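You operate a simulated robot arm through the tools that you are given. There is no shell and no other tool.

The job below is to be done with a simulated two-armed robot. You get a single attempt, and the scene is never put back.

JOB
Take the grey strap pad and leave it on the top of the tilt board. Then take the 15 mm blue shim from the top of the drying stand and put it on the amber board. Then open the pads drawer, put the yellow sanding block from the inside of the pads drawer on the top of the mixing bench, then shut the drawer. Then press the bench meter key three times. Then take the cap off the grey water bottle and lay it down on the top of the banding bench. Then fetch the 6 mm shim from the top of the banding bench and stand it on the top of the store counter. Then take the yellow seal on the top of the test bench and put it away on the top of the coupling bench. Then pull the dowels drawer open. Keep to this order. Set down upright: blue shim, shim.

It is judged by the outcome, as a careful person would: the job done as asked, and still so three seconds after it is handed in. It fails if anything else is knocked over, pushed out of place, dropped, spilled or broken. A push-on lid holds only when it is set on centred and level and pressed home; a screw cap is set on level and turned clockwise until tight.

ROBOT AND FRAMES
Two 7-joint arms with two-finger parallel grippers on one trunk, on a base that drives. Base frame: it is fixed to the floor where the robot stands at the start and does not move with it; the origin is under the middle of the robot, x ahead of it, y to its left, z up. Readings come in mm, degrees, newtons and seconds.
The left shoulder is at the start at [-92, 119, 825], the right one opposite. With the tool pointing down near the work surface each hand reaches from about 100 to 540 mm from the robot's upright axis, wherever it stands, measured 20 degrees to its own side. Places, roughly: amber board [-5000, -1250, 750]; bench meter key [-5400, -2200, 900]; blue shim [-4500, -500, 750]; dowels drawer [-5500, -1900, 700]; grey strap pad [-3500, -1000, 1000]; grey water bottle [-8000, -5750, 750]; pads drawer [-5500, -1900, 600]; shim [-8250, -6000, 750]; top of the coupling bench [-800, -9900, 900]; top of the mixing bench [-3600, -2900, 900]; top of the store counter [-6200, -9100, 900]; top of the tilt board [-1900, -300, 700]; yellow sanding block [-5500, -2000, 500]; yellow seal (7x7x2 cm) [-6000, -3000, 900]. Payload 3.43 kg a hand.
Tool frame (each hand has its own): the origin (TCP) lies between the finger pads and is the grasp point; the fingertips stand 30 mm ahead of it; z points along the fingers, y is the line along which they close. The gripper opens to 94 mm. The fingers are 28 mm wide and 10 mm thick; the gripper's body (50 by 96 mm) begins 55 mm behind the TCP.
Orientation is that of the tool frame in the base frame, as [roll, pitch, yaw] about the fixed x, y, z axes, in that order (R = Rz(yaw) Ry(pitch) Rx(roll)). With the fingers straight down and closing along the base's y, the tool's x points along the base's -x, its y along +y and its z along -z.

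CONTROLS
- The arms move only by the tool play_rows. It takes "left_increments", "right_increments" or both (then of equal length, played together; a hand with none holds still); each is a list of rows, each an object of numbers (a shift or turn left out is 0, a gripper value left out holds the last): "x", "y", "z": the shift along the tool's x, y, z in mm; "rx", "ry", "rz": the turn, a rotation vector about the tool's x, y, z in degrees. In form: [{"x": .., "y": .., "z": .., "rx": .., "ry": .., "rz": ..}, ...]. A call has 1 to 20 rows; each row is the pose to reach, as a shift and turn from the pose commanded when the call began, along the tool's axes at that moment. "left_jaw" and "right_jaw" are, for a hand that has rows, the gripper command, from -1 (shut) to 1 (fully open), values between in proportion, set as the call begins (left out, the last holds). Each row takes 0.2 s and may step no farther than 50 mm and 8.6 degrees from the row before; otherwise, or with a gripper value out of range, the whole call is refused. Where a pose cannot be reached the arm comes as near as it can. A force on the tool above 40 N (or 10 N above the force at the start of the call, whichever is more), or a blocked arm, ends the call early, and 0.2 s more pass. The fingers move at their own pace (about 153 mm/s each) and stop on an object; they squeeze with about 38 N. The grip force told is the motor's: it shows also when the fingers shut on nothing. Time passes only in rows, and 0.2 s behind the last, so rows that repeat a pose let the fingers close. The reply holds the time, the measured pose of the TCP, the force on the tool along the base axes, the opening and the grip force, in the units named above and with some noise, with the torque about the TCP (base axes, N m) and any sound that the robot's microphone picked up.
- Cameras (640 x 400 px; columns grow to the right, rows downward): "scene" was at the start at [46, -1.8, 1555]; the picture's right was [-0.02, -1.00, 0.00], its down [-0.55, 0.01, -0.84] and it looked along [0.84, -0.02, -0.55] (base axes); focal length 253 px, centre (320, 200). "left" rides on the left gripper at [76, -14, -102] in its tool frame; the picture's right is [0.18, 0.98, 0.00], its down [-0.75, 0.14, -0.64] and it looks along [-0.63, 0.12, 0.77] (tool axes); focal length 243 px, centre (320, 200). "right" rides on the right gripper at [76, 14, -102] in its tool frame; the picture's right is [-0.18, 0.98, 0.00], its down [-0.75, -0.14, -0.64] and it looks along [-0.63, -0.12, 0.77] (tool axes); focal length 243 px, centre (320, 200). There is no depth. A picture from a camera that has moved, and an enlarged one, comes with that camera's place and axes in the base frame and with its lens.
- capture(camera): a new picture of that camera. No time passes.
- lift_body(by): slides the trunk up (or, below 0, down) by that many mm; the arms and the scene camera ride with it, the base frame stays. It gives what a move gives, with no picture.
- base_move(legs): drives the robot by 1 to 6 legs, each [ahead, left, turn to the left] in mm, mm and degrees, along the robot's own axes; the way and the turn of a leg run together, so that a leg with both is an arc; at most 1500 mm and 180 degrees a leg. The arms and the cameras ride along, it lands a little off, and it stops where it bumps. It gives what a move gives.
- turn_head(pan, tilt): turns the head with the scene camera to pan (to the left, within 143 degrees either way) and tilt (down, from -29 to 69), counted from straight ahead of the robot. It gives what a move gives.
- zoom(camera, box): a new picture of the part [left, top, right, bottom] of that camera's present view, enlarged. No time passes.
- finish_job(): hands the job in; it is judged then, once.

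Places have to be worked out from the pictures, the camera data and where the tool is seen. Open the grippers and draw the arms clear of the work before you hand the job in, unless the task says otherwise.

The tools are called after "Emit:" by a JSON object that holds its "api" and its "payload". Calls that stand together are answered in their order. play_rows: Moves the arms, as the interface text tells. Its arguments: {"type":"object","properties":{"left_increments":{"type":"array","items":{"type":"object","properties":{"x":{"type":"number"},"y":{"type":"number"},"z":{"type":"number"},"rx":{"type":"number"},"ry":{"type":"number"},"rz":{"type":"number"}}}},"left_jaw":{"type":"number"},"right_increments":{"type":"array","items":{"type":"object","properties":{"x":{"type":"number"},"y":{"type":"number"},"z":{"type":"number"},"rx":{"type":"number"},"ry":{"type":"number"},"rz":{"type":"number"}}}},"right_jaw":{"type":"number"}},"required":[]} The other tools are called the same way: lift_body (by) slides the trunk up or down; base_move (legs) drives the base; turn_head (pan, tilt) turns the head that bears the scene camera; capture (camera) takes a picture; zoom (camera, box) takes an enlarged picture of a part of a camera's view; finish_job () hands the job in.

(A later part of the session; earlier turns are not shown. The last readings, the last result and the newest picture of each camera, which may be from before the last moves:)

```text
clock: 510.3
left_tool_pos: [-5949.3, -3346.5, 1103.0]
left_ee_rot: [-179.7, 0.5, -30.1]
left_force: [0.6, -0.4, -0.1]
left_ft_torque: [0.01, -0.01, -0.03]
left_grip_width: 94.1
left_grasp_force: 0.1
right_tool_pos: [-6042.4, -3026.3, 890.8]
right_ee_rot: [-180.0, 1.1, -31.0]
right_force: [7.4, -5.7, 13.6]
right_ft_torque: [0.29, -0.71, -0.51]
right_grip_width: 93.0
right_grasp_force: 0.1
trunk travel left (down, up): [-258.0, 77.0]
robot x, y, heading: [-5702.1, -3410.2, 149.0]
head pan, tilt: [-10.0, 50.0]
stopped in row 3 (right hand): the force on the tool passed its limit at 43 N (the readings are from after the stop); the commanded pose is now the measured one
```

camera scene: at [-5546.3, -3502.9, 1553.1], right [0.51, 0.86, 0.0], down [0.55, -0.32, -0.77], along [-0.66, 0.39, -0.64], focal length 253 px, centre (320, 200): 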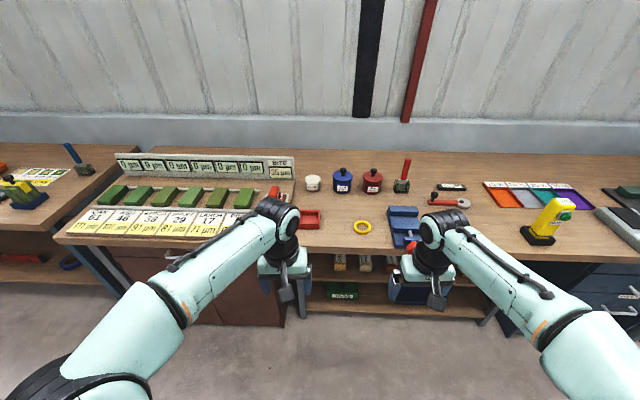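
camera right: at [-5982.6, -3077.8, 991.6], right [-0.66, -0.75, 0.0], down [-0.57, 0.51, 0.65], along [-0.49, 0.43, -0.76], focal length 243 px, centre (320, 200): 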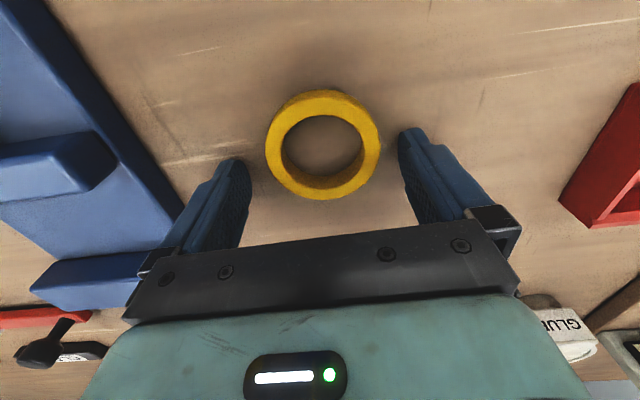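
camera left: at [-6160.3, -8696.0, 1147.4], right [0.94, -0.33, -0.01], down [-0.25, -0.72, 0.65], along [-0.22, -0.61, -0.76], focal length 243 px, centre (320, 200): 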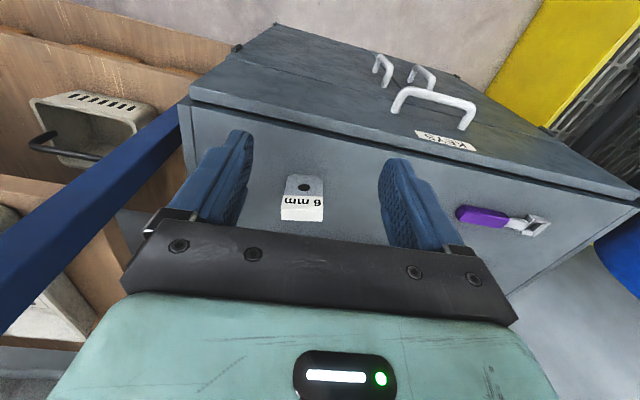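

The fingertips reached the bench (z≈861). The ring centre is ~14 mm nearer to the robot; I rise 5 mm, shift x +14 and check.

Emit:
{"api": "play_rows", "payload": {"right_increments": [{"z": -4}, {"z": -6, "x": 7, "ry": 1}, {"z": -6, "x": 14, "ry": 1}, {"z": -6, "x": 14, "ry": 1}]}}

Emit:
{"api": "capture", "payload": {"camera": "right"}}

Emit:
{"api": "zoom", "payload": {"camera": "scene", "box": [260, 150, 400, 250]}}

```text
clock: 511.3
left_tool_pos: [-5950.1, -3345.6, 1102.9]
left_ee_rot: [-179.7, 0.5, -30.2]
left_force: [0.3, -0.7, 1.5]
left_ft_torque: [-0.01, 0.01, 0.02]
left_grip_width: 94.1
left_grasp_force: 0.0
right_tool_pos: [-6029.4, -3033.0, 893.0]
right_ee_rot: [179.9, 0.1, -31.0]
right_force: [-0.2, 0.3, -0.1]
right_ft_torque: [-0.02, 0.01, -0.02]
right_grip_width: 93.9
right_grasp_force: 0.0
trunk travel left (down, up): [-258.0, 77.0]
robot x, y, heading: [-5702.0, -3405.8, 148.5]
head pan, tilt: [-10.0, 50.0]
```

```text
taken
camera right: at [-5972.1, -3083.2, 995.8], right [-0.66, -0.75, 0.0], down [-0.57, 0.51, 0.64], along [-0.48, 0.43, -0.77], focal length 243 px, centre (320, 200)
```

right: 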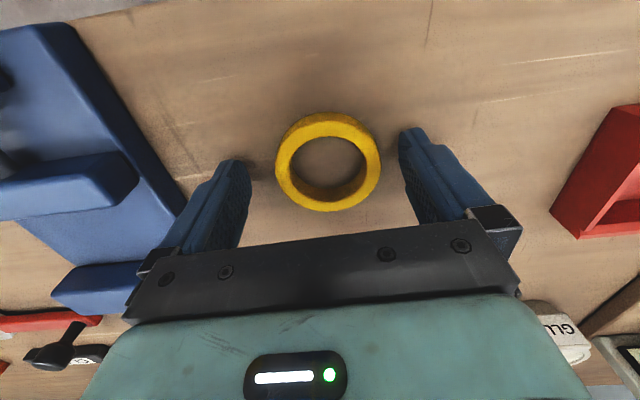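

```text
4.00 times, centred on (330, 200) of scene
camera zoom: at [-5720.8, -3381.5, 1538.9], right [0.66, 0.75, 0.0], down [0.58, -0.5, -0.64], along [-0.49, 0.42, -0.77], focal length 1013 px, centre (280, 200)
```

zoom: 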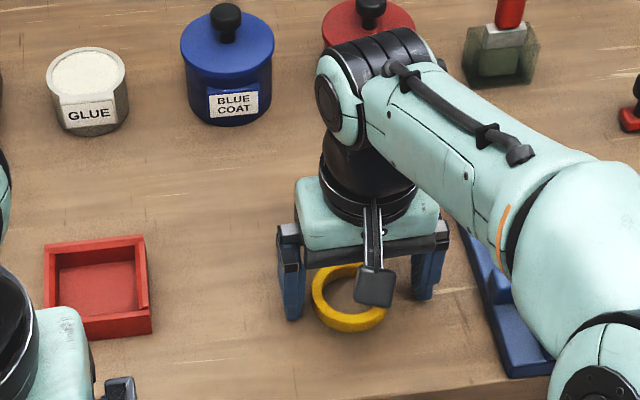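

Nearly centred; I shift 5 mm to the left and close on the ring.

Emit:
{"api": "play_rows", "payload": {"right_increments": [{"x": 2, "y": 3}, {"x": 3, "y": 5, "z": 1}, {"x": 3, "y": 5, "z": 1}]}}

Emit:
{"api": "play_rows", "payload": {"right_increments": [{"z": 0}, {"z": 0}, {"z": 0}, {"z": 0}], "right_jaw": -1}}

Emit:
{"api": "capture", "payload": {"camera": "right"}}

```text
clock: 512.1
left_tool_pos: [-5949.2, -3344.7, 1103.2]
left_ee_rot: [-179.7, 0.3, -30.3]
left_force: [0.6, 1.1, 0.4]
left_ft_torque: [0.01, 0.01, -0.02]
left_grip_width: 94.3
left_grasp_force: 0.0
right_tool_pos: [-6030.3, -3040.5, 892.3]
right_ee_rot: [179.9, 0.0, -31.0]
right_force: [1.3, 0.2, 0.4]
right_ft_torque: [0.01, 0.01, 0.0]
right_grip_width: 94.2
right_grasp_force: 0.1
trunk travel left (down, up): [-258.0, 77.0]
robot x, y, heading: [-5702.9, -3405.7, 148.9]
head pan, tilt: [-10.0, 50.0]
```

```text
clock: 513.1
left_tool_pos: [-5949.8, -3345.5, 1103.2]
left_ee_rot: [-179.7, 0.4, -30.2]
left_force: [0.0, 0.9, 0.5]
left_ft_torque: [-0.02, 0.02, 0.02]
left_grip_width: 94.3
left_grasp_force: 0.1
right_tool_pos: [-6030.6, -3039.1, 892.4]
right_ee_rot: [180.0, 0.0, -31.0]
right_force: [-0.1, 1.4, 0.2]
right_ft_torque: [-0.01, 0.04, 0.0]
right_grip_width: 61.7
right_grasp_force: 37.9
trunk travel left (down, up): [-258.0, 77.0]
robot x, y, heading: [-5702.1, -3409.6, 148.9]
head pan, tilt: [-10.0, 50.0]
```

```text
taken
camera right: at [-5972.8, -3089.7, 995.4], right [-0.66, -0.75, 0.0], down [-0.57, 0.51, 0.64], along [-0.48, 0.43, -0.77], focal length 243 px, centre (320, 200)
```

right: 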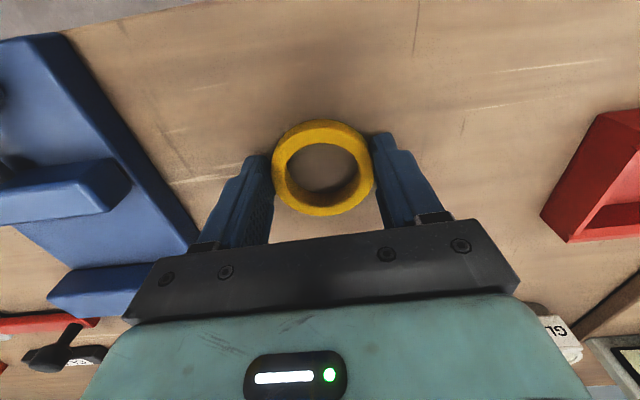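

The ring is gripped (62 mm). I lift and draw back.

Emit:
{"api": "play_rows", "payload": {"right_increments": [{"z": -12}, {"z": -50}, {"z": -95}, {"z": -130}, {"z": -140, "x": 40}, {"z": -150, "x": 80}, {"z": -160, "x": 120}]}}

Emit:
{"api": "capture", "payload": {"camera": "right"}}

```text
clock: 514.7
left_tool_pos: [-5947.9, -3345.5, 1102.6]
left_ee_rot: [-179.7, 0.6, -30.1]
left_force: [0.0, -0.9, -0.2]
left_ft_torque: [0.03, -0.03, -0.02]
left_grip_width: 94.0
left_grasp_force: 0.1
right_tool_pos: [-5922.9, -3101.5, 1052.5]
right_ee_rot: [179.8, 0.0, -30.9]
right_force: [0.6, 0.8, -1.0]
right_ft_torque: [-0.01, 0.01, 0.02]
right_grip_width: 61.3
right_grasp_force: 37.8
trunk travel left (down, up): [-258.0, 77.0]
robot x, y, heading: [-5701.9, -3410.7, 149.1]
head pan, tilt: [-10.0, 50.0]
```

```text
taken
camera right: at [-5865.3, -3151.6, 1153.8], right [-0.66, -0.75, 0.0], down [-0.57, 0.51, 0.64], along [-0.48, 0.43, -0.77], focal length 243 px, centre (320, 200)
```

right: 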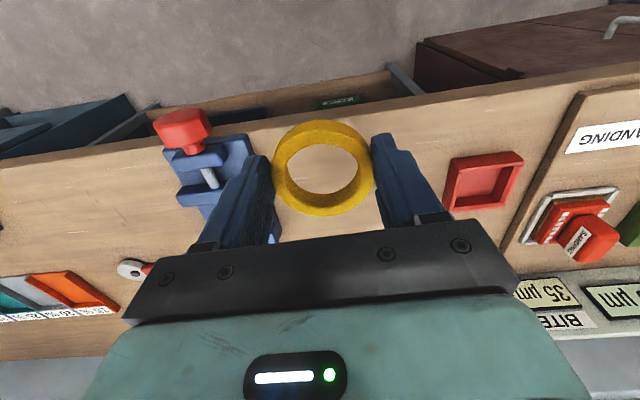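

The seal is held. I back off, turn and drive round the black post toward the coupling bench, looking on the way.

Emit:
{"api": "base_move", "payload": {"legs": [[-380, 0, 0], [0, 0, 149.4], [1500, 0, 0], [500, 0, 0], [0, 0, 30]]}}

Emit:
{"api": "turn_head", "payload": {"pan": 0, "tilt": 15}}

Emit:
{"api": "capture", "payload": {"camera": "scene"}}

Emit:
{"api": "turn_head", "payload": {"pan": -40, "tilt": 15}}

Emit:
{"api": "capture", "payload": {"camera": "scene"}}

```text
clock: 534.3
left_tool_pos: [-4227.8, -5472.3, 1102.7]
left_ee_rot: [-179.7, 0.3, 146.5]
left_force: [0.3, -0.8, 0.0]
left_ft_torque: [-0.02, 0.03, -0.02]
left_grip_width: 94.1
left_grasp_force: 0.1
right_tool_pos: [-4267.1, -5716.2, 1050.6]
right_ee_rot: [179.8, 0.0, 145.7]
right_force: [-0.8, -0.3, -0.5]
right_ft_torque: [0.01, -0.02, 0.03]
right_grip_width: 59.2
right_grasp_force: 37.9
trunk travel left (down, up): [-258.0, 77.0]
robot x, y, heading: [-4473.4, -5393.9, -34.4]
head pan, tilt: [-10.0, 50.0]
```

```text
clock: 535.3
left_tool_pos: [-4227.3, -5473.2, 1102.0]
left_ee_rot: [-179.7, 0.4, 146.5]
left_force: [0.0, -0.1, -0.1]
left_ft_torque: [-0.01, 0.02, 0.03]
left_grip_width: 93.9
left_grasp_force: 0.1
right_tool_pos: [-4265.9, -5716.8, 1051.4]
right_ee_rot: [179.9, 0.0, 145.7]
right_force: [0.1, 0.6, 0.1]
right_ft_torque: [-0.02, -0.03, 0.01]
right_grip_width: 59.1
right_grasp_force: 37.9
trunk travel left (down, up): [-258.0, 77.0]
robot x, y, heading: [-4470.6, -5397.5, -34.3]
head pan, tilt: [0.0, 15.0]
```

```text
taken
camera scene: at [-4430.3, -5422.9, 1592.6], right [-0.56, -0.83, 0.0], down [-0.21, 0.15, -0.97], along [0.8, -0.54, -0.26], focal length 253 px, centre (320, 200)
```

scene: 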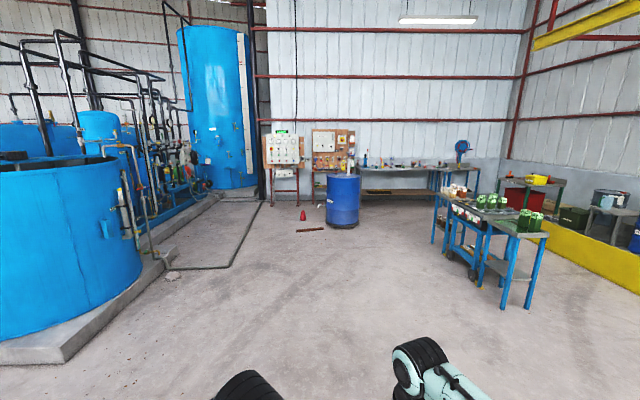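

```text
clock: 536.4
left_tool_pos: [-4227.1, -5473.7, 1103.5]
left_ee_rot: [-179.8, 0.3, 146.6]
left_force: [0.5, -0.9, -0.2]
left_ft_torque: [-0.04, -0.01, -0.01]
left_grip_width: 94.1
left_grasp_force: 0.0
right_tool_pos: [-4268.4, -5716.5, 1050.3]
right_ee_rot: [179.9, 0.0, 145.7]
right_force: [0.0, 0.1, -0.6]
right_ft_torque: [0.01, 0.03, -0.01]
right_grip_width: 59.1
right_grasp_force: 37.9
trunk travel left (down, up): [-258.0, 77.0]
robot x, y, heading: [-4472.2, -5393.6, -34.1]
head pan, tilt: [-40.0, 15.0]
```

```text
taken
camera scene: at [-4482.1, -5460.1, 1592.7], right [-0.96, -0.27, 0.0], down [-0.07, 0.25, -0.97], along [0.26, -0.93, -0.26], focal length 253 px, centre (320, 200)
```

scene: 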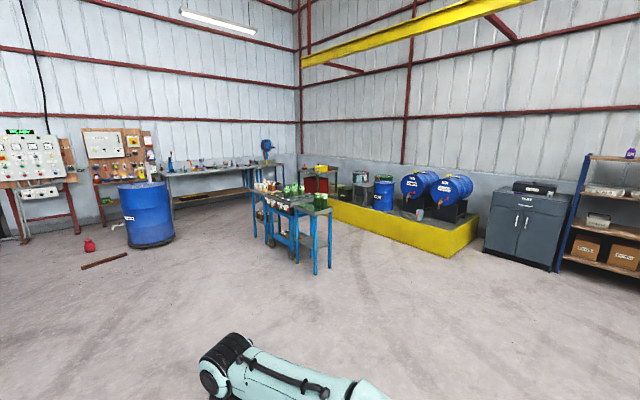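

The coupling bench is the wall bench at the far end (beyond the blue drum). I check the seal in the grip first.

Emit:
{"api": "zoom", "payload": {"camera": "right", "box": [200, 80, 440, 260]}}

Emit:
{"api": "turn_head", "payload": {"pan": -15, "tilt": 12}}

Emit:
{"api": "zoom", "payload": {"camera": "scene", "box": [220, 110, 460, 260]}}

```text
2.22 times, centred on (320, 170) of right
camera zoom: at [-4322.1, -5661.2, 1153.5], right [0.71, 0.71, 0.0], down [0.54, -0.54, 0.64], along [0.46, -0.45, -0.77], focal length 539 px, centre (320, 267)
```

zoom: 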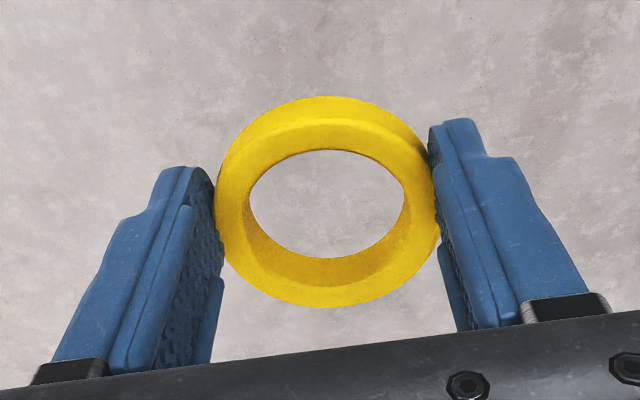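

```text
clock: 537.3
left_tool_pos: [-4227.5, -5474.0, 1103.7]
left_ee_rot: [-179.6, 0.4, 146.5]
left_force: [0.1, 0.4, -0.4]
left_ft_torque: [0.04, -0.01, -0.03]
left_grip_width: 94.1
left_grasp_force: 0.1
right_tool_pos: [-4266.4, -5717.2, 1051.3]
right_ee_rot: [179.9, -0.1, 145.7]
right_force: [-0.3, -0.1, -0.1]
right_ft_torque: [0.03, 0.02, 0.0]
right_grip_width: 59.0
right_grasp_force: 37.7
trunk travel left (down, up): [-258.0, 77.0]
robot x, y, heading: [-4472.9, -5394.6, -34.3]
head pan, tilt: [-15.0, 12.0]
```

```text
2.67 times, centred on (340, 185) of scene
camera zoom: at [-4446.8, -5441.0, 1597.5], right [-0.76, -0.65, 0.0], down [-0.14, 0.16, -0.98], along [0.64, -0.74, -0.21], focal length 676 px, centre (267, 240)
```

zoom: 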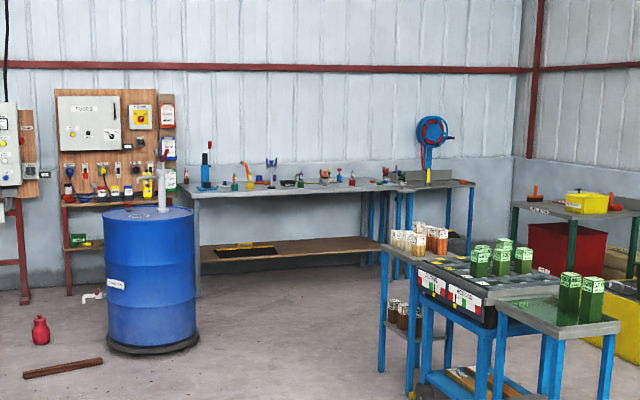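

The seal is secure. I drive toward the gap between the blue drum and the blue tables, in front of the coupling bench.

Emit:
{"api": "base_move", "payload": {"legs": [[0, 0, -27.6], [1500, 0, 0], [1000, 0, 0], [0, 0, 30.6]]}}

Emit:
{"api": "turn_head", "payload": {"pan": 0, "tilt": 20}}

Emit:
{"api": "capture", "payload": {"camera": "scene"}}

```text
clock: 552.3
left_tool_pos: [-3056.1, -7673.3, 1102.1]
left_ee_rot: [-179.7, 0.4, 149.1]
left_force: [0.1, -0.6, -0.3]
left_ft_torque: [0.03, 0.03, 0.0]
left_grip_width: 94.0
left_grasp_force: 0.0
right_tool_pos: [-3082.5, -7917.4, 1052.2]
right_ee_rot: [179.8, 0.0, 148.4]
right_force: [0.0, -0.2, 0.0]
right_ft_torque: [0.02, -0.01, 0.04]
right_grip_width: 59.0
right_grasp_force: 38.1
trunk travel left (down, up): [-258.0, 77.0]
robot x, y, heading: [-3302.3, -7606.3, -31.9]
head pan, tilt: [-15.0, 12.0]
```

```text
clock: 553.1
left_tool_pos: [-3054.5, -7671.7, 1102.7]
left_ee_rot: [-179.6, 0.4, 149.2]
left_force: [-0.2, -0.1, 0.2]
left_ft_torque: [0.03, 0.01, 0.01]
left_grip_width: 94.3
left_grasp_force: 0.1
right_tool_pos: [-3081.4, -7917.8, 1051.0]
right_ee_rot: [179.8, 0.1, 148.4]
right_force: [0.1, 0.3, 0.7]
right_ft_torque: [-0.02, 0.03, 0.0]
right_grip_width: 58.9
right_grasp_force: 37.3
trunk travel left (down, up): [-258.0, 77.0]
robot x, y, heading: [-3301.7, -7606.8, -31.9]
head pan, tilt: [0.0, 20.0]
```

```text
taken
camera scene: at [-3259.7, -7631.2, 1584.6], right [-0.53, -0.85, 0.0], down [-0.29, 0.18, -0.94], along [0.8, -0.49, -0.34], focal length 253 px, centre (320, 200)
```

scene: 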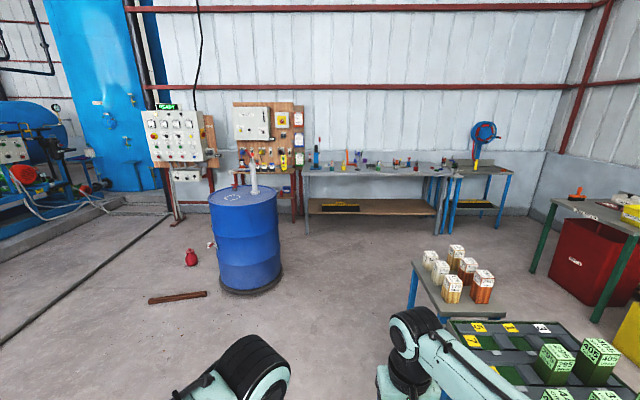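

I pass between table and drum: a bit left, 1500 mm ahead, then sideways right, and look at the bench.

Emit:
{"api": "base_move", "payload": {"legs": [[0, 40, 0], [1500, 0, 0], [0, -240, 0]]}}

Emit:
{"api": "turn_head", "payload": {"pan": 0, "tilt": 25}}

Emit:
{"api": "capture", "payload": {"camera": "scene"}}

Emit:
{"api": "zoom", "payload": {"camera": "scene", "box": [200, 120, 500, 280]}}

```text
clock: 563.5
left_tool_pos: [-1845.8, -8580.1, 1102.5]
left_ee_rot: [-179.8, 0.4, 152.3]
left_force: [-0.3, 0.0, 0.8]
left_ft_torque: [-0.01, 0.01, 0.01]
left_grip_width: 93.7
left_grasp_force: 0.1
right_tool_pos: [-1858.7, -8827.1, 1050.2]
right_ee_rot: [179.9, 0.0, 151.6]
right_force: [-0.4, -0.1, -0.1]
right_ft_torque: [0.0, 0.0, 0.03]
right_grip_width: 58.6
right_grasp_force: 37.6
trunk travel left (down, up): [-258.0, 77.0]
robot x, y, heading: [-2094.0, -8527.1, -28.6]
head pan, tilt: [0.0, 20.0]
```

```text
clock: 564.1
left_tool_pos: [-1845.7, -8580.1, 1102.2]
left_ee_rot: [-179.7, 0.4, 152.3]
left_force: [-0.5, -1.3, 0.1]
left_ft_torque: [-0.01, 0.02, 0.0]
left_grip_width: 94.0
left_grasp_force: 0.0
right_tool_pos: [-1860.1, -8827.0, 1051.6]
right_ee_rot: [179.8, 0.0, 151.6]
right_force: [0.1, 0.7, -0.2]
right_ft_torque: [0.0, 0.01, 0.0]
right_grip_width: 58.7
right_grasp_force: 38.5
trunk travel left (down, up): [-258.0, 77.0]
robot x, y, heading: [-2094.9, -8526.6, -28.6]
head pan, tilt: [0.0, 25.0]
```

```text
taken
camera scene: at [-2053.4, -8549.9, 1576.5], right [-0.48, -0.88, 0.0], down [-0.37, 0.2, -0.91], along [0.8, -0.43, -0.42], focal length 253 px, centre (320, 200)
```

scene: 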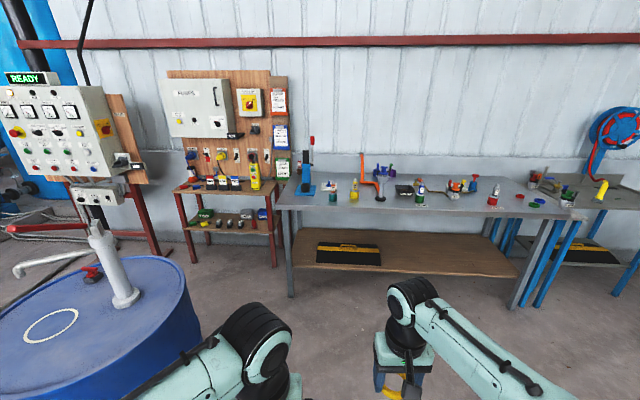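

```text
2.13 times, centred on (350, 200) of scene
camera zoom: at [-2053.4, -8549.9, 1576.5], right [-0.48, -0.88, 0.0], down [-0.37, 0.2, -0.91], along [0.8, -0.43, -0.42], focal length 540 px, centre (256, 200)
```

zoom: 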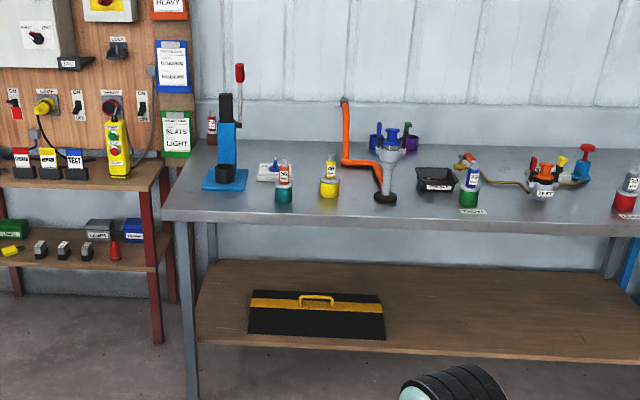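

The coupling bench has a free strip along its front. I straighten, shift right 40 mm and drive 900 mm closer.

Emit:
{"api": "base_move", "payload": {"legs": [[0, 0, -2.7], [0, -40, 0], [900, 0, 0]]}}

Emit:
{"api": "turn_head", "payload": {"pan": -5, "tilt": 45}}

Emit:
{"api": "capture", "payload": {"camera": "scene"}}

Emit:
{"api": "capture", "payload": {"camera": "right"}}

```text
clock: 569.9
left_tool_pos: [-1090.0, -9084.5, 1102.0]
left_ee_rot: [-179.7, 0.5, 150.5]
left_force: [-0.1, 0.6, 0.0]
left_ft_torque: [0.01, -0.02, 0.04]
left_grip_width: 94.0
left_grasp_force: 0.0
right_tool_pos: [-1112.6, -9328.3, 1051.1]
right_ee_rot: [179.9, -0.1, 149.9]
right_force: [-0.1, 0.3, -0.6]
right_ft_torque: [-0.01, 0.02, 0.02]
right_grip_width: 59.0
right_grasp_force: 38.2
trunk travel left (down, up): [-258.0, 77.0]
robot x, y, heading: [-1342.1, -9020.5, -30.2]
head pan, tilt: [0.0, 25.0]
```

```text
clock: 570.7
left_tool_pos: [-1091.0, -9083.2, 1102.7]
left_ee_rot: [-179.7, 0.3, 150.6]
left_force: [-0.1, 0.7, 0.0]
left_ft_torque: [-0.01, 0.01, -0.04]
left_grip_width: 94.2
left_grasp_force: 0.0
right_tool_pos: [-1111.9, -9327.3, 1050.1]
right_ee_rot: [180.0, 0.0, 149.9]
right_force: [0.5, -0.5, -1.1]
right_ft_torque: [-0.04, 0.02, -0.02]
right_grip_width: 58.8
right_grasp_force: 37.9
trunk travel left (down, up): [-258.0, 77.0]
robot x, y, heading: [-1341.9, -9020.1, -30.0]
head pan, tilt: [-5.0, 45.0]
```

```text
taken
camera scene: at [-1311.2, -9046.7, 1545.9], right [-0.58, -0.82, 0.0], down [-0.58, 0.41, -0.71], along [0.58, -0.41, -0.71], focal length 253 px, centre (320, 200)
```

scene: 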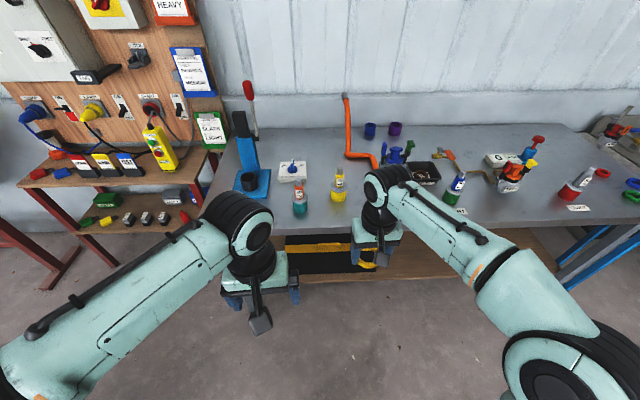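

```text
taken
camera right: at [-1171.7, -9276.5, 1153.5], right [0.65, 0.76, 0.0], down [0.58, -0.5, 0.64], along [0.49, -0.42, -0.77], focal length 243 px, centre (320, 200)
```

right: 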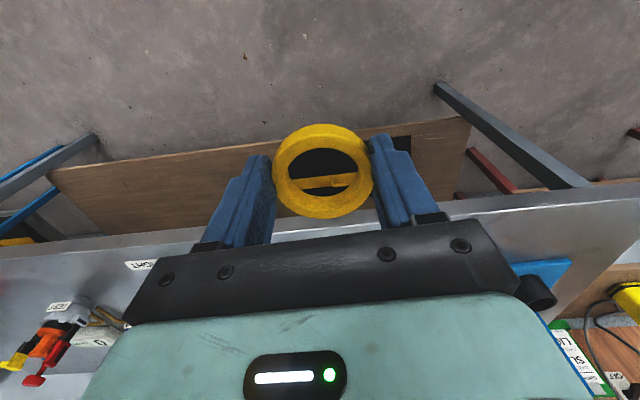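

Bench top is ~826 high; a clear spot lies in front of the black tray, further right. I shift right 320 mm and 240 mm ahead.

Emit:
{"api": "base_move", "payload": {"legs": [[0, 0, -1.3], [0, -320, 0], [240, 0, 0]]}}

Emit:
{"api": "turn_head", "payload": {"pan": -10, "tilt": 50}}

Emit:
{"api": "capture", "payload": {"camera": "scene"}}

Emit:
{"api": "capture", "payload": {"camera": "right"}}

```text
clock: 575.8
left_tool_pos: [-1051.4, -9485.2, 1102.5]
left_ee_rot: [-179.7, 0.4, 149.2]
left_force: [0.2, 0.1, -0.5]
left_ft_torque: [0.01, -0.01, -0.01]
left_grip_width: 94.0
left_grasp_force: 0.0
right_tool_pos: [-1078.9, -9730.2, 1050.5]
right_ee_rot: [180.0, 0.0, 148.5]
right_force: [0.4, 0.2, 0.4]
right_ft_torque: [0.02, 0.01, -0.01]
right_grip_width: 59.1
right_grasp_force: 37.8
trunk travel left (down, up): [-258.0, 77.0]
robot x, y, heading: [-1298.5, -9419.6, -31.6]
head pan, tilt: [-5.0, 45.0]
```

```text
clock: 576.5
left_tool_pos: [-1051.9, -9486.3, 1101.9]
left_ee_rot: [-179.6, 0.4, 149.2]
left_force: [0.4, 0.4, 0.1]
left_ft_torque: [-0.01, -0.01, 0.01]
left_grip_width: 94.0
left_grasp_force: 0.2
right_tool_pos: [-1079.0, -9730.8, 1052.4]
right_ee_rot: [179.9, 0.0, 148.5]
right_force: [0.0, -0.6, 0.6]
right_ft_torque: [0.0, 0.01, -0.01]
right_grip_width: 59.3
right_grasp_force: 37.9
trunk travel left (down, up): [-258.0, 77.0]
robot x, y, heading: [-1299.0, -9419.1, -31.7]
head pan, tilt: [-10.0, 50.0]
```

```text
taken
camera scene: at [-1278.5, -9447.0, 1539.0], right [-0.66, -0.75, 0.0], down [-0.57, 0.51, -0.64], along [0.48, -0.43, -0.77], focal length 253 px, centre (320, 200)
```

scene: 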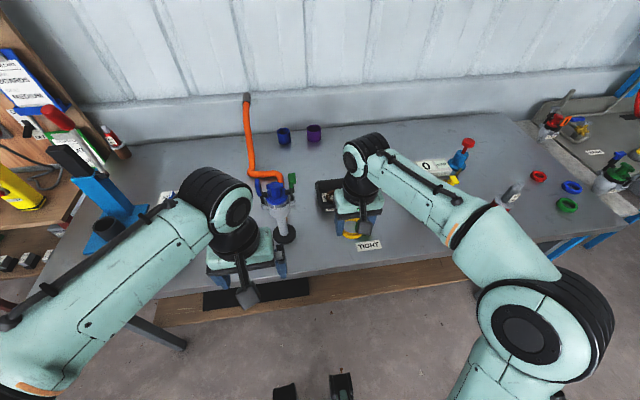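

```text
taken
camera right: at [-1137.0, -9677.6, 1153.6], right [0.67, 0.74, 0.0], down [0.57, -0.51, 0.64], along [0.48, -0.43, -0.77], focal length 243 px, centre (320, 200)
```

right: 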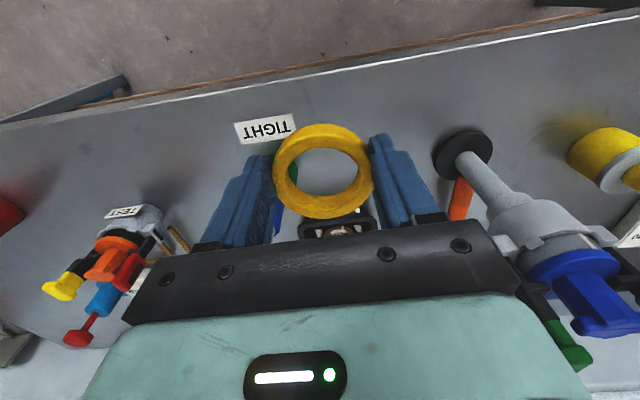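

Between the valve base (left) and the green jar (right) there is free space at about [-950, -9741]. I move the ring over it and begin lowering.

Emit:
{"api": "play_rows", "payload": {"right_increments": [{"x": -38, "y": 20}, {"x": -76, "y": 40}, {"x": -115, "y": 59}, {"x": -115, "y": 59, "z": 40}, {"x": -115, "y": 59, "z": 80}, {"x": -115, "y": 59, "z": 100}, {"x": -115, "y": 59, "z": 100}]}}

Emit:
{"api": "capture", "payload": {"camera": "right"}}

Emit:
{"api": "zoom", "payload": {"camera": "scene", "box": [220, 120, 440, 270]}}

```text
clock: 578.1
left_tool_pos: [-1051.8, -9485.4, 1102.7]
left_ee_rot: [-179.7, 0.4, 149.2]
left_force: [0.3, -0.8, 0.4]
left_ft_torque: [0.0, 0.03, -0.01]
left_grip_width: 94.2
left_grasp_force: 0.1
right_tool_pos: [-950.5, -9739.2, 950.5]
right_ee_rot: [179.8, 0.1, 148.5]
right_force: [0.5, 0.9, 0.1]
right_ft_torque: [-0.02, -0.02, 0.04]
right_grip_width: 59.2
right_grasp_force: 38.0
trunk travel left (down, up): [-258.0, 77.0]
robot x, y, heading: [-1296.7, -9422.1, -31.3]
head pan, tilt: [-10.0, 50.0]
```

```text
taken
camera right: at [-1008.9, -9686.0, 1053.3], right [0.67, 0.74, 0.0], down [0.57, -0.51, 0.64], along [0.48, -0.43, -0.77], focal length 243 px, centre (320, 200)
```

right: 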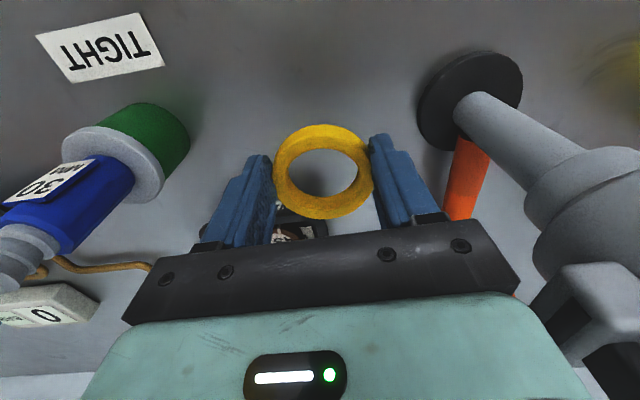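

```text
2.67 times, centred on (330, 195) of scene
camera zoom: at [-1278.7, -9447.0, 1538.9], right [-0.66, -0.75, 0.0], down [-0.57, 0.51, -0.64], along [0.48, -0.43, -0.77], focal length 676 px, centre (293, 213)
```

zoom: 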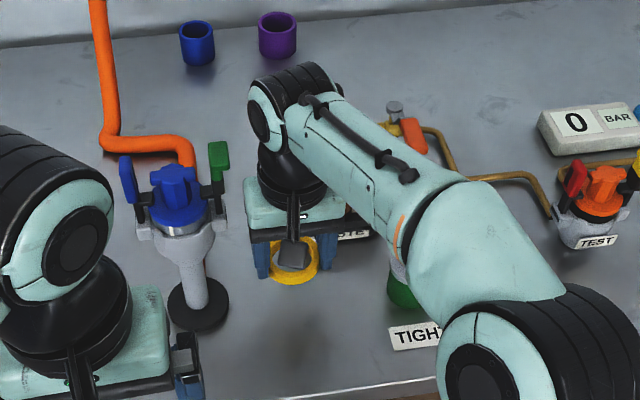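

The drop point is clear. I lower the seal to the bench.

Emit:
{"api": "play_rows", "payload": {"right_increments": [{"z": 25}, {"z": 50}, {"z": 65}, {"z": 75}, {"z": 75}]}}

Emit:
{"api": "play_rows", "payload": {"right_increments": [{"z": 3}, {"z": 6}, {"z": 9}, {"z": 12}]}}

Emit:
{"api": "capture", "payload": {"camera": "right"}}

```text
clock: 579.0
left_tool_pos: [-1053.3, -9486.1, 1103.1]
left_ee_rot: [-179.7, 0.5, 149.2]
left_force: [-0.4, -0.3, 1.0]
left_ft_torque: [0.05, 0.02, 0.0]
left_grip_width: 94.1
left_grasp_force: 0.0
right_tool_pos: [-951.2, -9739.8, 892.0]
right_ee_rot: [179.7, 0.8, 148.3]
right_force: [-9.4, 4.4, 13.1]
right_ft_torque: [-0.25, 0.42, -0.28]
right_grip_width: 59.1
right_grasp_force: 37.9
trunk travel left (down, up): [-258.0, 77.0]
robot x, y, heading: [-1299.4, -9415.9, -31.5]
head pan, tilt: [-10.0, 50.0]
stopped in row 4 (right hand): the force on the tool passed its limit at 45 N (the readings are from after the stop); the commanded pose is now the measured one
```

```text
clock: 579.6
left_tool_pos: [-1053.6, -9484.1, 1103.6]
left_ee_rot: [-179.8, 0.5, 149.2]
left_force: [0.6, -0.3, 0.2]
left_ft_torque: [-0.02, 0.02, 0.0]
left_grip_width: 94.1
left_grasp_force: 0.0
right_tool_pos: [-950.7, -9740.4, 892.8]
right_ee_rot: [179.5, 1.2, 148.2]
right_force: [-9.7, 3.5, 14.7]
right_ft_torque: [-0.09, 0.54, -0.2]
right_grip_width: 59.1
right_grasp_force: 38.2
trunk travel left (down, up): [-258.0, 77.0]
robot x, y, heading: [-1302.7, -9420.1, -31.6]
head pan, tilt: [-10.0, 50.0]
stopped in row 2 (right hand): the force on the tool passed its limit at 42 N (the readings are from after the stop); the commanded pose is now the measured one
```

```text
taken
camera right: at [-1009.6, -9686.8, 992.9], right [0.67, 0.74, 0.01], down [0.55, -0.51, 0.66], along [0.49, -0.43, -0.75], focal length 243 px, centre (320, 200)
```

right: 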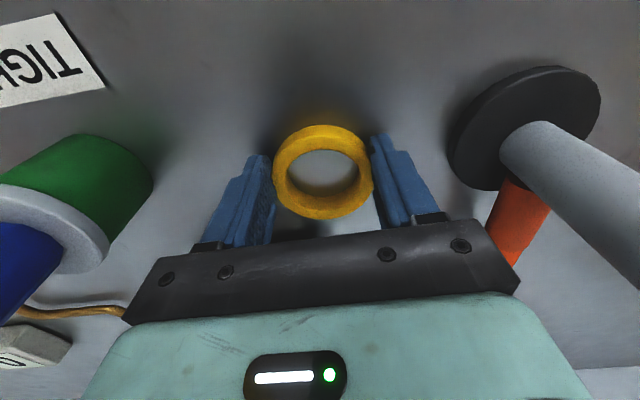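

The ring is on the bench (contact at TCP 892). I ease up slightly, open and rise.

Emit:
{"api": "play_rows", "payload": {"right_increments": [{"z": -2}, {"z": -2}]}}

Emit:
{"api": "zoom", "payload": {"camera": "right", "box": [200, 80, 440, 260]}}

Emit:
{"api": "zoom", "payload": {"camera": "scene", "box": [260, 160, 400, 260]}}

```text
clock: 580.2
left_tool_pos: [-1051.4, -9486.1, 1103.1]
left_ee_rot: [-179.8, 0.4, 149.2]
left_force: [0.2, 0.9, -0.4]
left_ft_torque: [0.0, 0.0, -0.01]
left_grip_width: 94.1
left_grasp_force: 0.1
right_tool_pos: [-949.1, -9741.9, 891.4]
right_ee_rot: [179.5, 1.2, 148.4]
right_force: [0.5, 1.5, 1.6]
right_ft_torque: [0.06, 0.05, -0.05]
right_grip_width: 59.1
right_grasp_force: 38.3
trunk travel left (down, up): [-258.0, 77.0]
robot x, y, heading: [-1300.1, -9418.2, -31.6]
head pan, tilt: [-10.0, 50.0]
```

```text
2.22 times, centred on (320, 170) of right
camera zoom: at [-1008.5, -9688.1, 992.9], right [0.67, 0.74, 0.01], down [0.55, -0.51, 0.66], along [0.49, -0.43, -0.75], focal length 539 px, centre (320, 267)
```

zoom: 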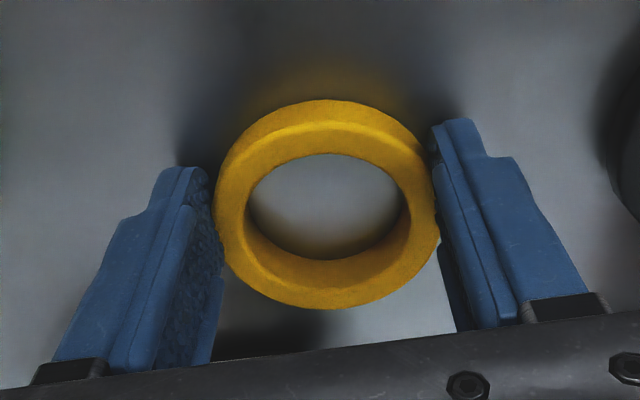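

```text
4.00 times, centred on (330, 210) of scene
camera zoom: at [-1278.9, -9446.7, 1538.9], right [-0.66, -0.75, 0.0], down [-0.57, 0.51, -0.64], along [0.48, -0.43, -0.77], focal length 1013 px, centre (280, 160)
```

zoom: 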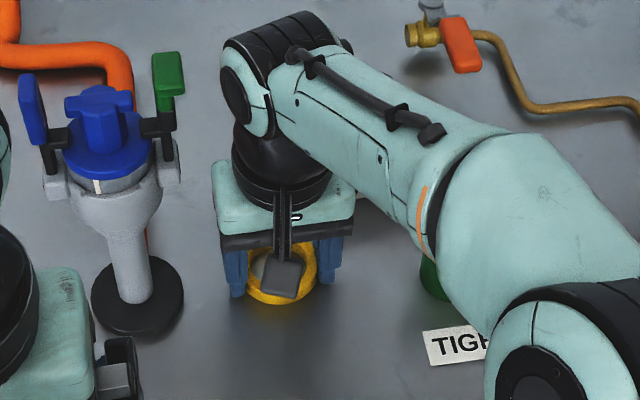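

Emit:
{"api": "play_rows", "payload": {"right_increments": [{"z": 0}, {"z": 0}, {"z": 0}], "right_jaw": 0.75}}

Emit:
{"api": "play_rows", "payload": {"right_increments": [{"z": -15}, {"z": -50}, {"z": -95}, {"z": -140}, {"z": -150, "x": 40}, {"z": -160, "x": 80}, {"z": -170, "x": 120}]}}

Emit:
{"api": "capture", "payload": {"camera": "right"}}

Emit:
{"api": "zoom", "payload": {"camera": "scene", "box": [240, 150, 400, 260]}}

```text
clock: 581.0
left_tool_pos: [-1051.2, -9486.4, 1103.6]
left_ee_rot: [-179.8, 0.4, 149.1]
left_force: [0.2, 0.4, 0.6]
left_ft_torque: [0.03, -0.01, -0.02]
left_grip_width: 93.9
left_grasp_force: 0.0
right_tool_pos: [-949.3, -9742.0, 892.3]
right_ee_rot: [179.7, 1.1, 148.5]
right_force: [0.0, 0.4, -0.5]
right_ft_torque: [-0.06, 0.0, 0.0]
right_grip_width: 82.1
right_grasp_force: 0.1
trunk travel left (down, up): [-258.0, 77.0]
robot x, y, heading: [-1299.1, -9419.7, -31.5]
head pan, tilt: [-10.0, 50.0]
```

```text
clock: 582.6
left_tool_pos: [-1052.8, -9485.5, 1103.8]
left_ee_rot: [-179.6, 0.5, 149.2]
left_force: [0.0, -0.6, -0.5]
left_ft_torque: [0.03, -0.02, -0.02]
left_grip_width: 94.1
left_grasp_force: 0.0
right_tool_pos: [-1054.4, -9678.8, 1063.0]
right_ee_rot: [179.6, 1.2, 148.3]
right_force: [-0.2, -0.1, 0.6]
right_ft_torque: [-0.01, -0.03, 0.02]
right_grip_width: 82.2
right_grasp_force: 0.0
trunk travel left (down, up): [-258.0, 77.0]
robot x, y, heading: [-1297.1, -9422.5, -31.7]
head pan, tilt: [-10.0, 50.0]
```

```text
taken
camera right: at [-1115.6, -9625.7, 1163.0], right [0.67, 0.74, 0.01], down [0.55, -0.51, 0.66], along [0.49, -0.44, -0.75], focal length 243 px, centre (320, 200)
```

right: 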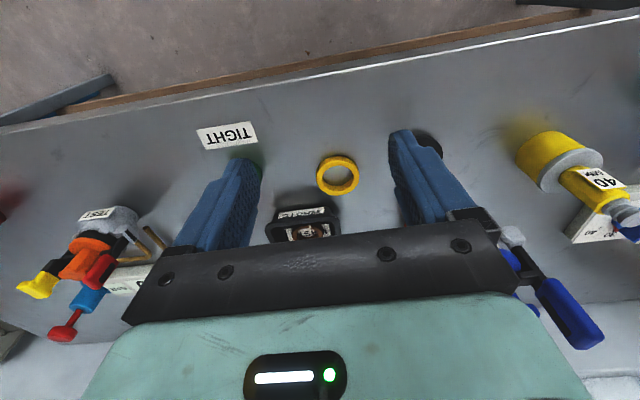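

```text
3.64 times, centred on (320, 205) of scene
camera zoom: at [-1280.3, -9446.7, 1538.9], right [-0.66, -0.75, 0.0], down [-0.57, 0.51, -0.64], along [0.48, -0.43, -0.77], focal length 921 px, centre (320, 182)
```

zoom: 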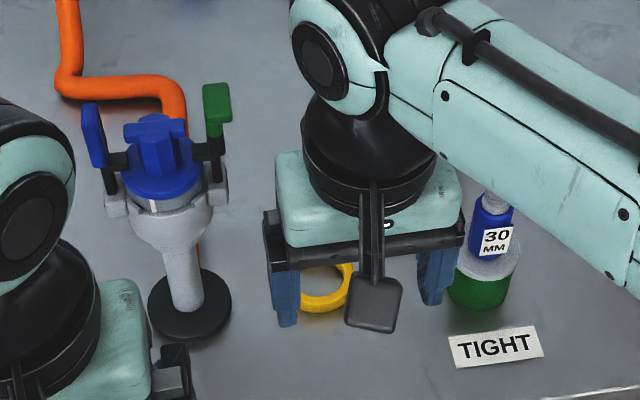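

The seal rests on the coupling bench. Now back to the drawers: I reverse out through the gap the way I came.

Emit:
{"api": "base_move", "payload": {"legs": [[-450, 0, 0], [0, 440, 0], [-1500, 0, 0], [-600, 0, 0]]}}

Emit:
{"api": "turn_head", "payload": {"pan": 0, "tilt": 25}}

Emit:
{"api": "capture", "payload": {"camera": "scene"}}

```text
clock: 599.6
left_tool_pos: [-3034.5, -7746.4, 1102.4]
left_ee_rot: [-179.7, 0.4, 149.7]
left_force: [-0.3, 0.2, -0.2]
left_ft_torque: [0.03, 0.01, -0.03]
left_grip_width: 93.9
left_grasp_force: 0.0
right_tool_pos: [-3033.5, -7940.0, 1062.1]
right_ee_rot: [179.7, 1.1, 148.8]
right_force: [-0.9, 0.1, 0.4]
right_ft_torque: [-0.04, -0.01, 0.04]
right_grip_width: 82.6
right_grasp_force: 0.0
trunk travel left (down, up): [-258.0, 77.0]
robot x, y, heading: [-3281.8, -7682.7, -30.9]
head pan, tilt: [-10.0, 50.0]
```

```text
clock: 600.5
left_tool_pos: [-3033.0, -7746.8, 1103.1]
left_ee_rot: [-179.6, 0.4, 149.8]
left_force: [0.8, 0.0, -0.1]
left_ft_torque: [-0.01, -0.02, 0.0]
left_grip_width: 93.8
left_grasp_force: 0.0
right_tool_pos: [-3032.6, -7940.8, 1062.4]
right_ee_rot: [179.5, 1.0, 148.8]
right_force: [-0.2, 0.2, 1.0]
right_ft_torque: [-0.01, 0.03, 0.03]
right_grip_width: 82.3
right_grasp_force: 0.1
trunk travel left (down, up): [-258.0, 77.0]
robot x, y, heading: [-3281.4, -7684.8, -31.1]
head pan, tilt: [0.0, 25.0]
```

```text
taken
camera scene: at [-3239.1, -7707.0, 1576.4], right [-0.52, -0.86, 0.0], down [-0.36, 0.22, -0.91], along [0.78, -0.47, -0.42], focal length 253 px, centre (320, 200)
```

scene: 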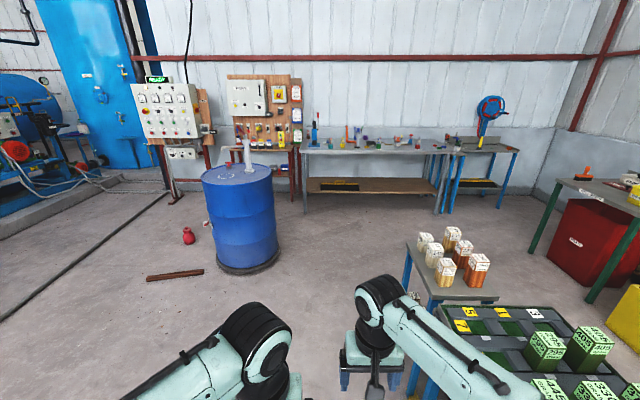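

All undisturbed. I turn and drive back toward the drawer area via waypoints clear of the post.

Emit:
{"api": "base_move", "payload": {"legs": [[0, 0, 147.9], [1300, 0, 0], [1280, 0, 0]]}}

```text
clock: 619.4
left_tool_pos: [-4833.6, -5322.8, 1101.9]
left_ee_rot: [-179.7, 0.4, -58.1]
left_force: [1.0, -0.5, -0.7]
left_ft_torque: [0.03, 0.0, -0.01]
left_grip_width: 93.9
left_grasp_force: 0.1
right_tool_pos: [-4743.8, -5153.1, 1061.1]
right_ee_rot: [179.6, 1.1, -59.0]
right_force: [-0.6, -1.3, 0.4]
right_ft_torque: [-0.01, 0.01, -0.03]
right_grip_width: 82.2
right_grasp_force: 0.1
trunk travel left (down, up): [-258.0, 77.0]
robot x, y, heading: [-4643.4, -5496.7, 121.3]
head pan, tilt: [0.0, 25.0]
```

Emit:
{"api": "base_move", "payload": {"legs": [[0, 0, -19.7], [1100, 0, 0], [1090, 0, 0], [0, 0, -46]]}}

Emit:
{"api": "turn_head", "payload": {"pan": 0, "tilt": 20}}

Emit:
{"api": "capture", "payload": {"camera": "scene"}}

```text
clock: 633.5
left_tool_pos: [-4960.4, -3064.9, 1101.5]
left_ee_rot: [-179.7, 0.4, -124.6]
left_force: [-0.3, 0.1, 0.6]
left_ft_torque: [0.0, 0.04, 0.01]
left_grip_width: 93.8
left_grasp_force: 0.1
right_tool_pos: [-4768.7, -3081.1, 1062.0]
right_ee_rot: [179.5, 1.1, -125.7]
right_force: [1.2, -0.4, 0.3]
right_ft_torque: [0.01, -0.02, -0.01]
right_grip_width: 82.1
right_grasp_force: 0.0
trunk travel left (down, up): [-258.0, 77.0]
robot x, y, heading: [-5048.5, -3308.1, 54.5]
head pan, tilt: [0.0, 25.0]
```

```text
clock: 634.2
left_tool_pos: [-4961.0, -3065.9, 1102.7]
left_ee_rot: [-179.8, 0.5, -124.6]
left_force: [0.3, -0.3, 0.2]
left_ft_torque: [0.06, 0.0, -0.02]
left_grip_width: 94.1
left_grasp_force: 0.0
right_tool_pos: [-4767.5, -3080.7, 1062.5]
right_ee_rot: [179.7, 1.1, -125.6]
right_force: [0.7, -0.1, 0.2]
right_ft_torque: [0.0, 0.0, 0.01]
right_grip_width: 82.4
right_grasp_force: 0.0
trunk travel left (down, up): [-258.0, 77.0]
robot x, y, heading: [-5041.9, -3311.2, 54.7]
head pan, tilt: [0.0, 20.0]
```

```text
taken
camera scene: at [-5014.7, -3267.4, 1584.5], right [0.81, -0.58, 0.0], down [-0.2, -0.28, -0.94], along [0.55, 0.77, -0.34], focal length 253 px, centre (320, 200)
```

scene: 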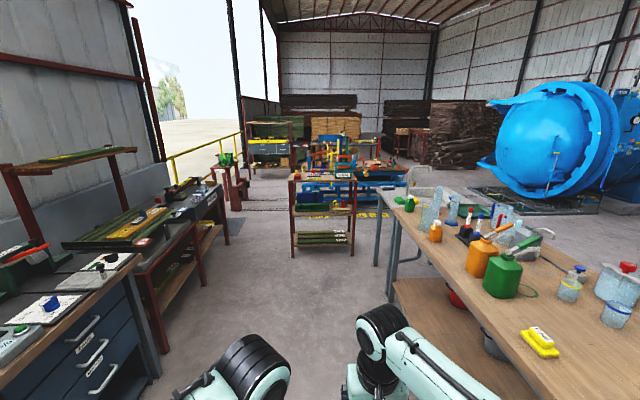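

The drawers are shut and the yellow block sits on the mixing bench. I drive to the spot before the drawers and turn to face them, lowering the trunk.

Emit:
{"api": "base_move", "payload": {"legs": [[0, 0, 3.1], [1040, 0, 0], [0, 0, 91]]}}

Emit:
{"api": "lift_body", "payload": {"by": -110}}

Emit:
{"api": "turn_head", "payload": {"pan": 5, "tilt": 35}}

Emit:
{"api": "capture", "payload": {"camera": "scene"}}

Emit:
{"api": "zoom", "payload": {"camera": "scene", "box": [180, 150, 420, 310]}}

```text
clock: 643.9
left_tool_pos: [-4729.3, -2375.0, 1102.4]
left_ee_rot: [-179.7, 0.6, -29.0]
left_force: [-0.3, -0.1, -0.1]
left_ft_torque: [-0.03, 0.03, 0.01]
left_grip_width: 94.3
left_grasp_force: 0.0
right_tool_pos: [-4733.3, -2179.8, 1062.6]
right_ee_rot: [179.5, 1.1, -29.8]
right_force: [0.1, 0.5, 0.9]
right_ft_torque: [0.02, 0.01, -0.03]
right_grip_width: 82.2
right_grasp_force: 0.0
trunk travel left (down, up): [-258.0, 77.0]
robot x, y, heading: [-4484.6, -2435.1, 150.2]
head pan, tilt: [0.0, 20.0]
```

```text
clock: 645.4
left_tool_pos: [-4730.0, -2373.7, 992.7]
left_ee_rot: [-179.7, 0.5, -29.0]
left_force: [0.5, -0.3, -0.6]
left_ft_torque: [-0.02, 0.02, 0.03]
left_grip_width: 93.8
left_grasp_force: 0.1
right_tool_pos: [-4734.6, -2181.7, 952.2]
right_ee_rot: [179.6, 0.9, -29.7]
right_force: [1.1, 0.0, 1.6]
right_ft_torque: [0.02, 0.03, 0.01]
right_grip_width: 82.2
right_grasp_force: 0.1
trunk travel left (down, up): [-148.0, 187.0]
robot x, y, heading: [-4479.2, -2433.9, 150.3]
head pan, tilt: [0.0, 20.0]
```

```text
clock: 646.1
left_tool_pos: [-4729.6, -2374.6, 992.2]
left_ee_rot: [-179.6, 0.5, -29.0]
left_force: [-1.1, 0.2, 0.8]
left_ft_torque: [-0.01, -0.01, 0.02]
left_grip_width: 94.0
left_grasp_force: 0.1
right_tool_pos: [-4733.7, -2181.4, 951.8]
right_ee_rot: [179.6, 1.1, -29.8]
right_force: [0.3, -0.3, -0.1]
right_ft_torque: [-0.01, 0.01, 0.02]
right_grip_width: 82.2
right_grasp_force: 0.1
trunk travel left (down, up): [-148.0, 187.0]
robot x, y, heading: [-4479.4, -2432.3, 150.1]
head pan, tilt: [5.0, 35.0]
```

```text
taken
camera scene: at [-4528.2, -2414.7, 1452.5], right [0.42, 0.91, 0.0], down [0.52, -0.24, -0.82], along [-0.74, 0.34, -0.57], focal length 253 px, centre (320, 200)
```

scene: 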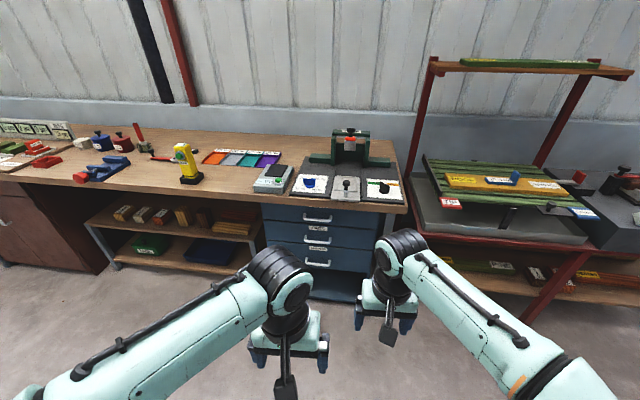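

```text
2.50 times, centred on (300, 230) of scene
camera zoom: at [-4528.2, -2414.7, 1452.5], right [0.42, 0.91, 0.0], down [0.52, -0.24, -0.82], along [-0.74, 0.34, -0.57], focal length 633 px, centre (370, 125)
```

zoom: 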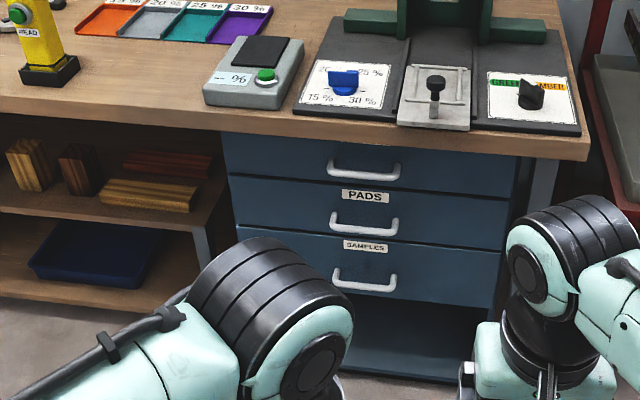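

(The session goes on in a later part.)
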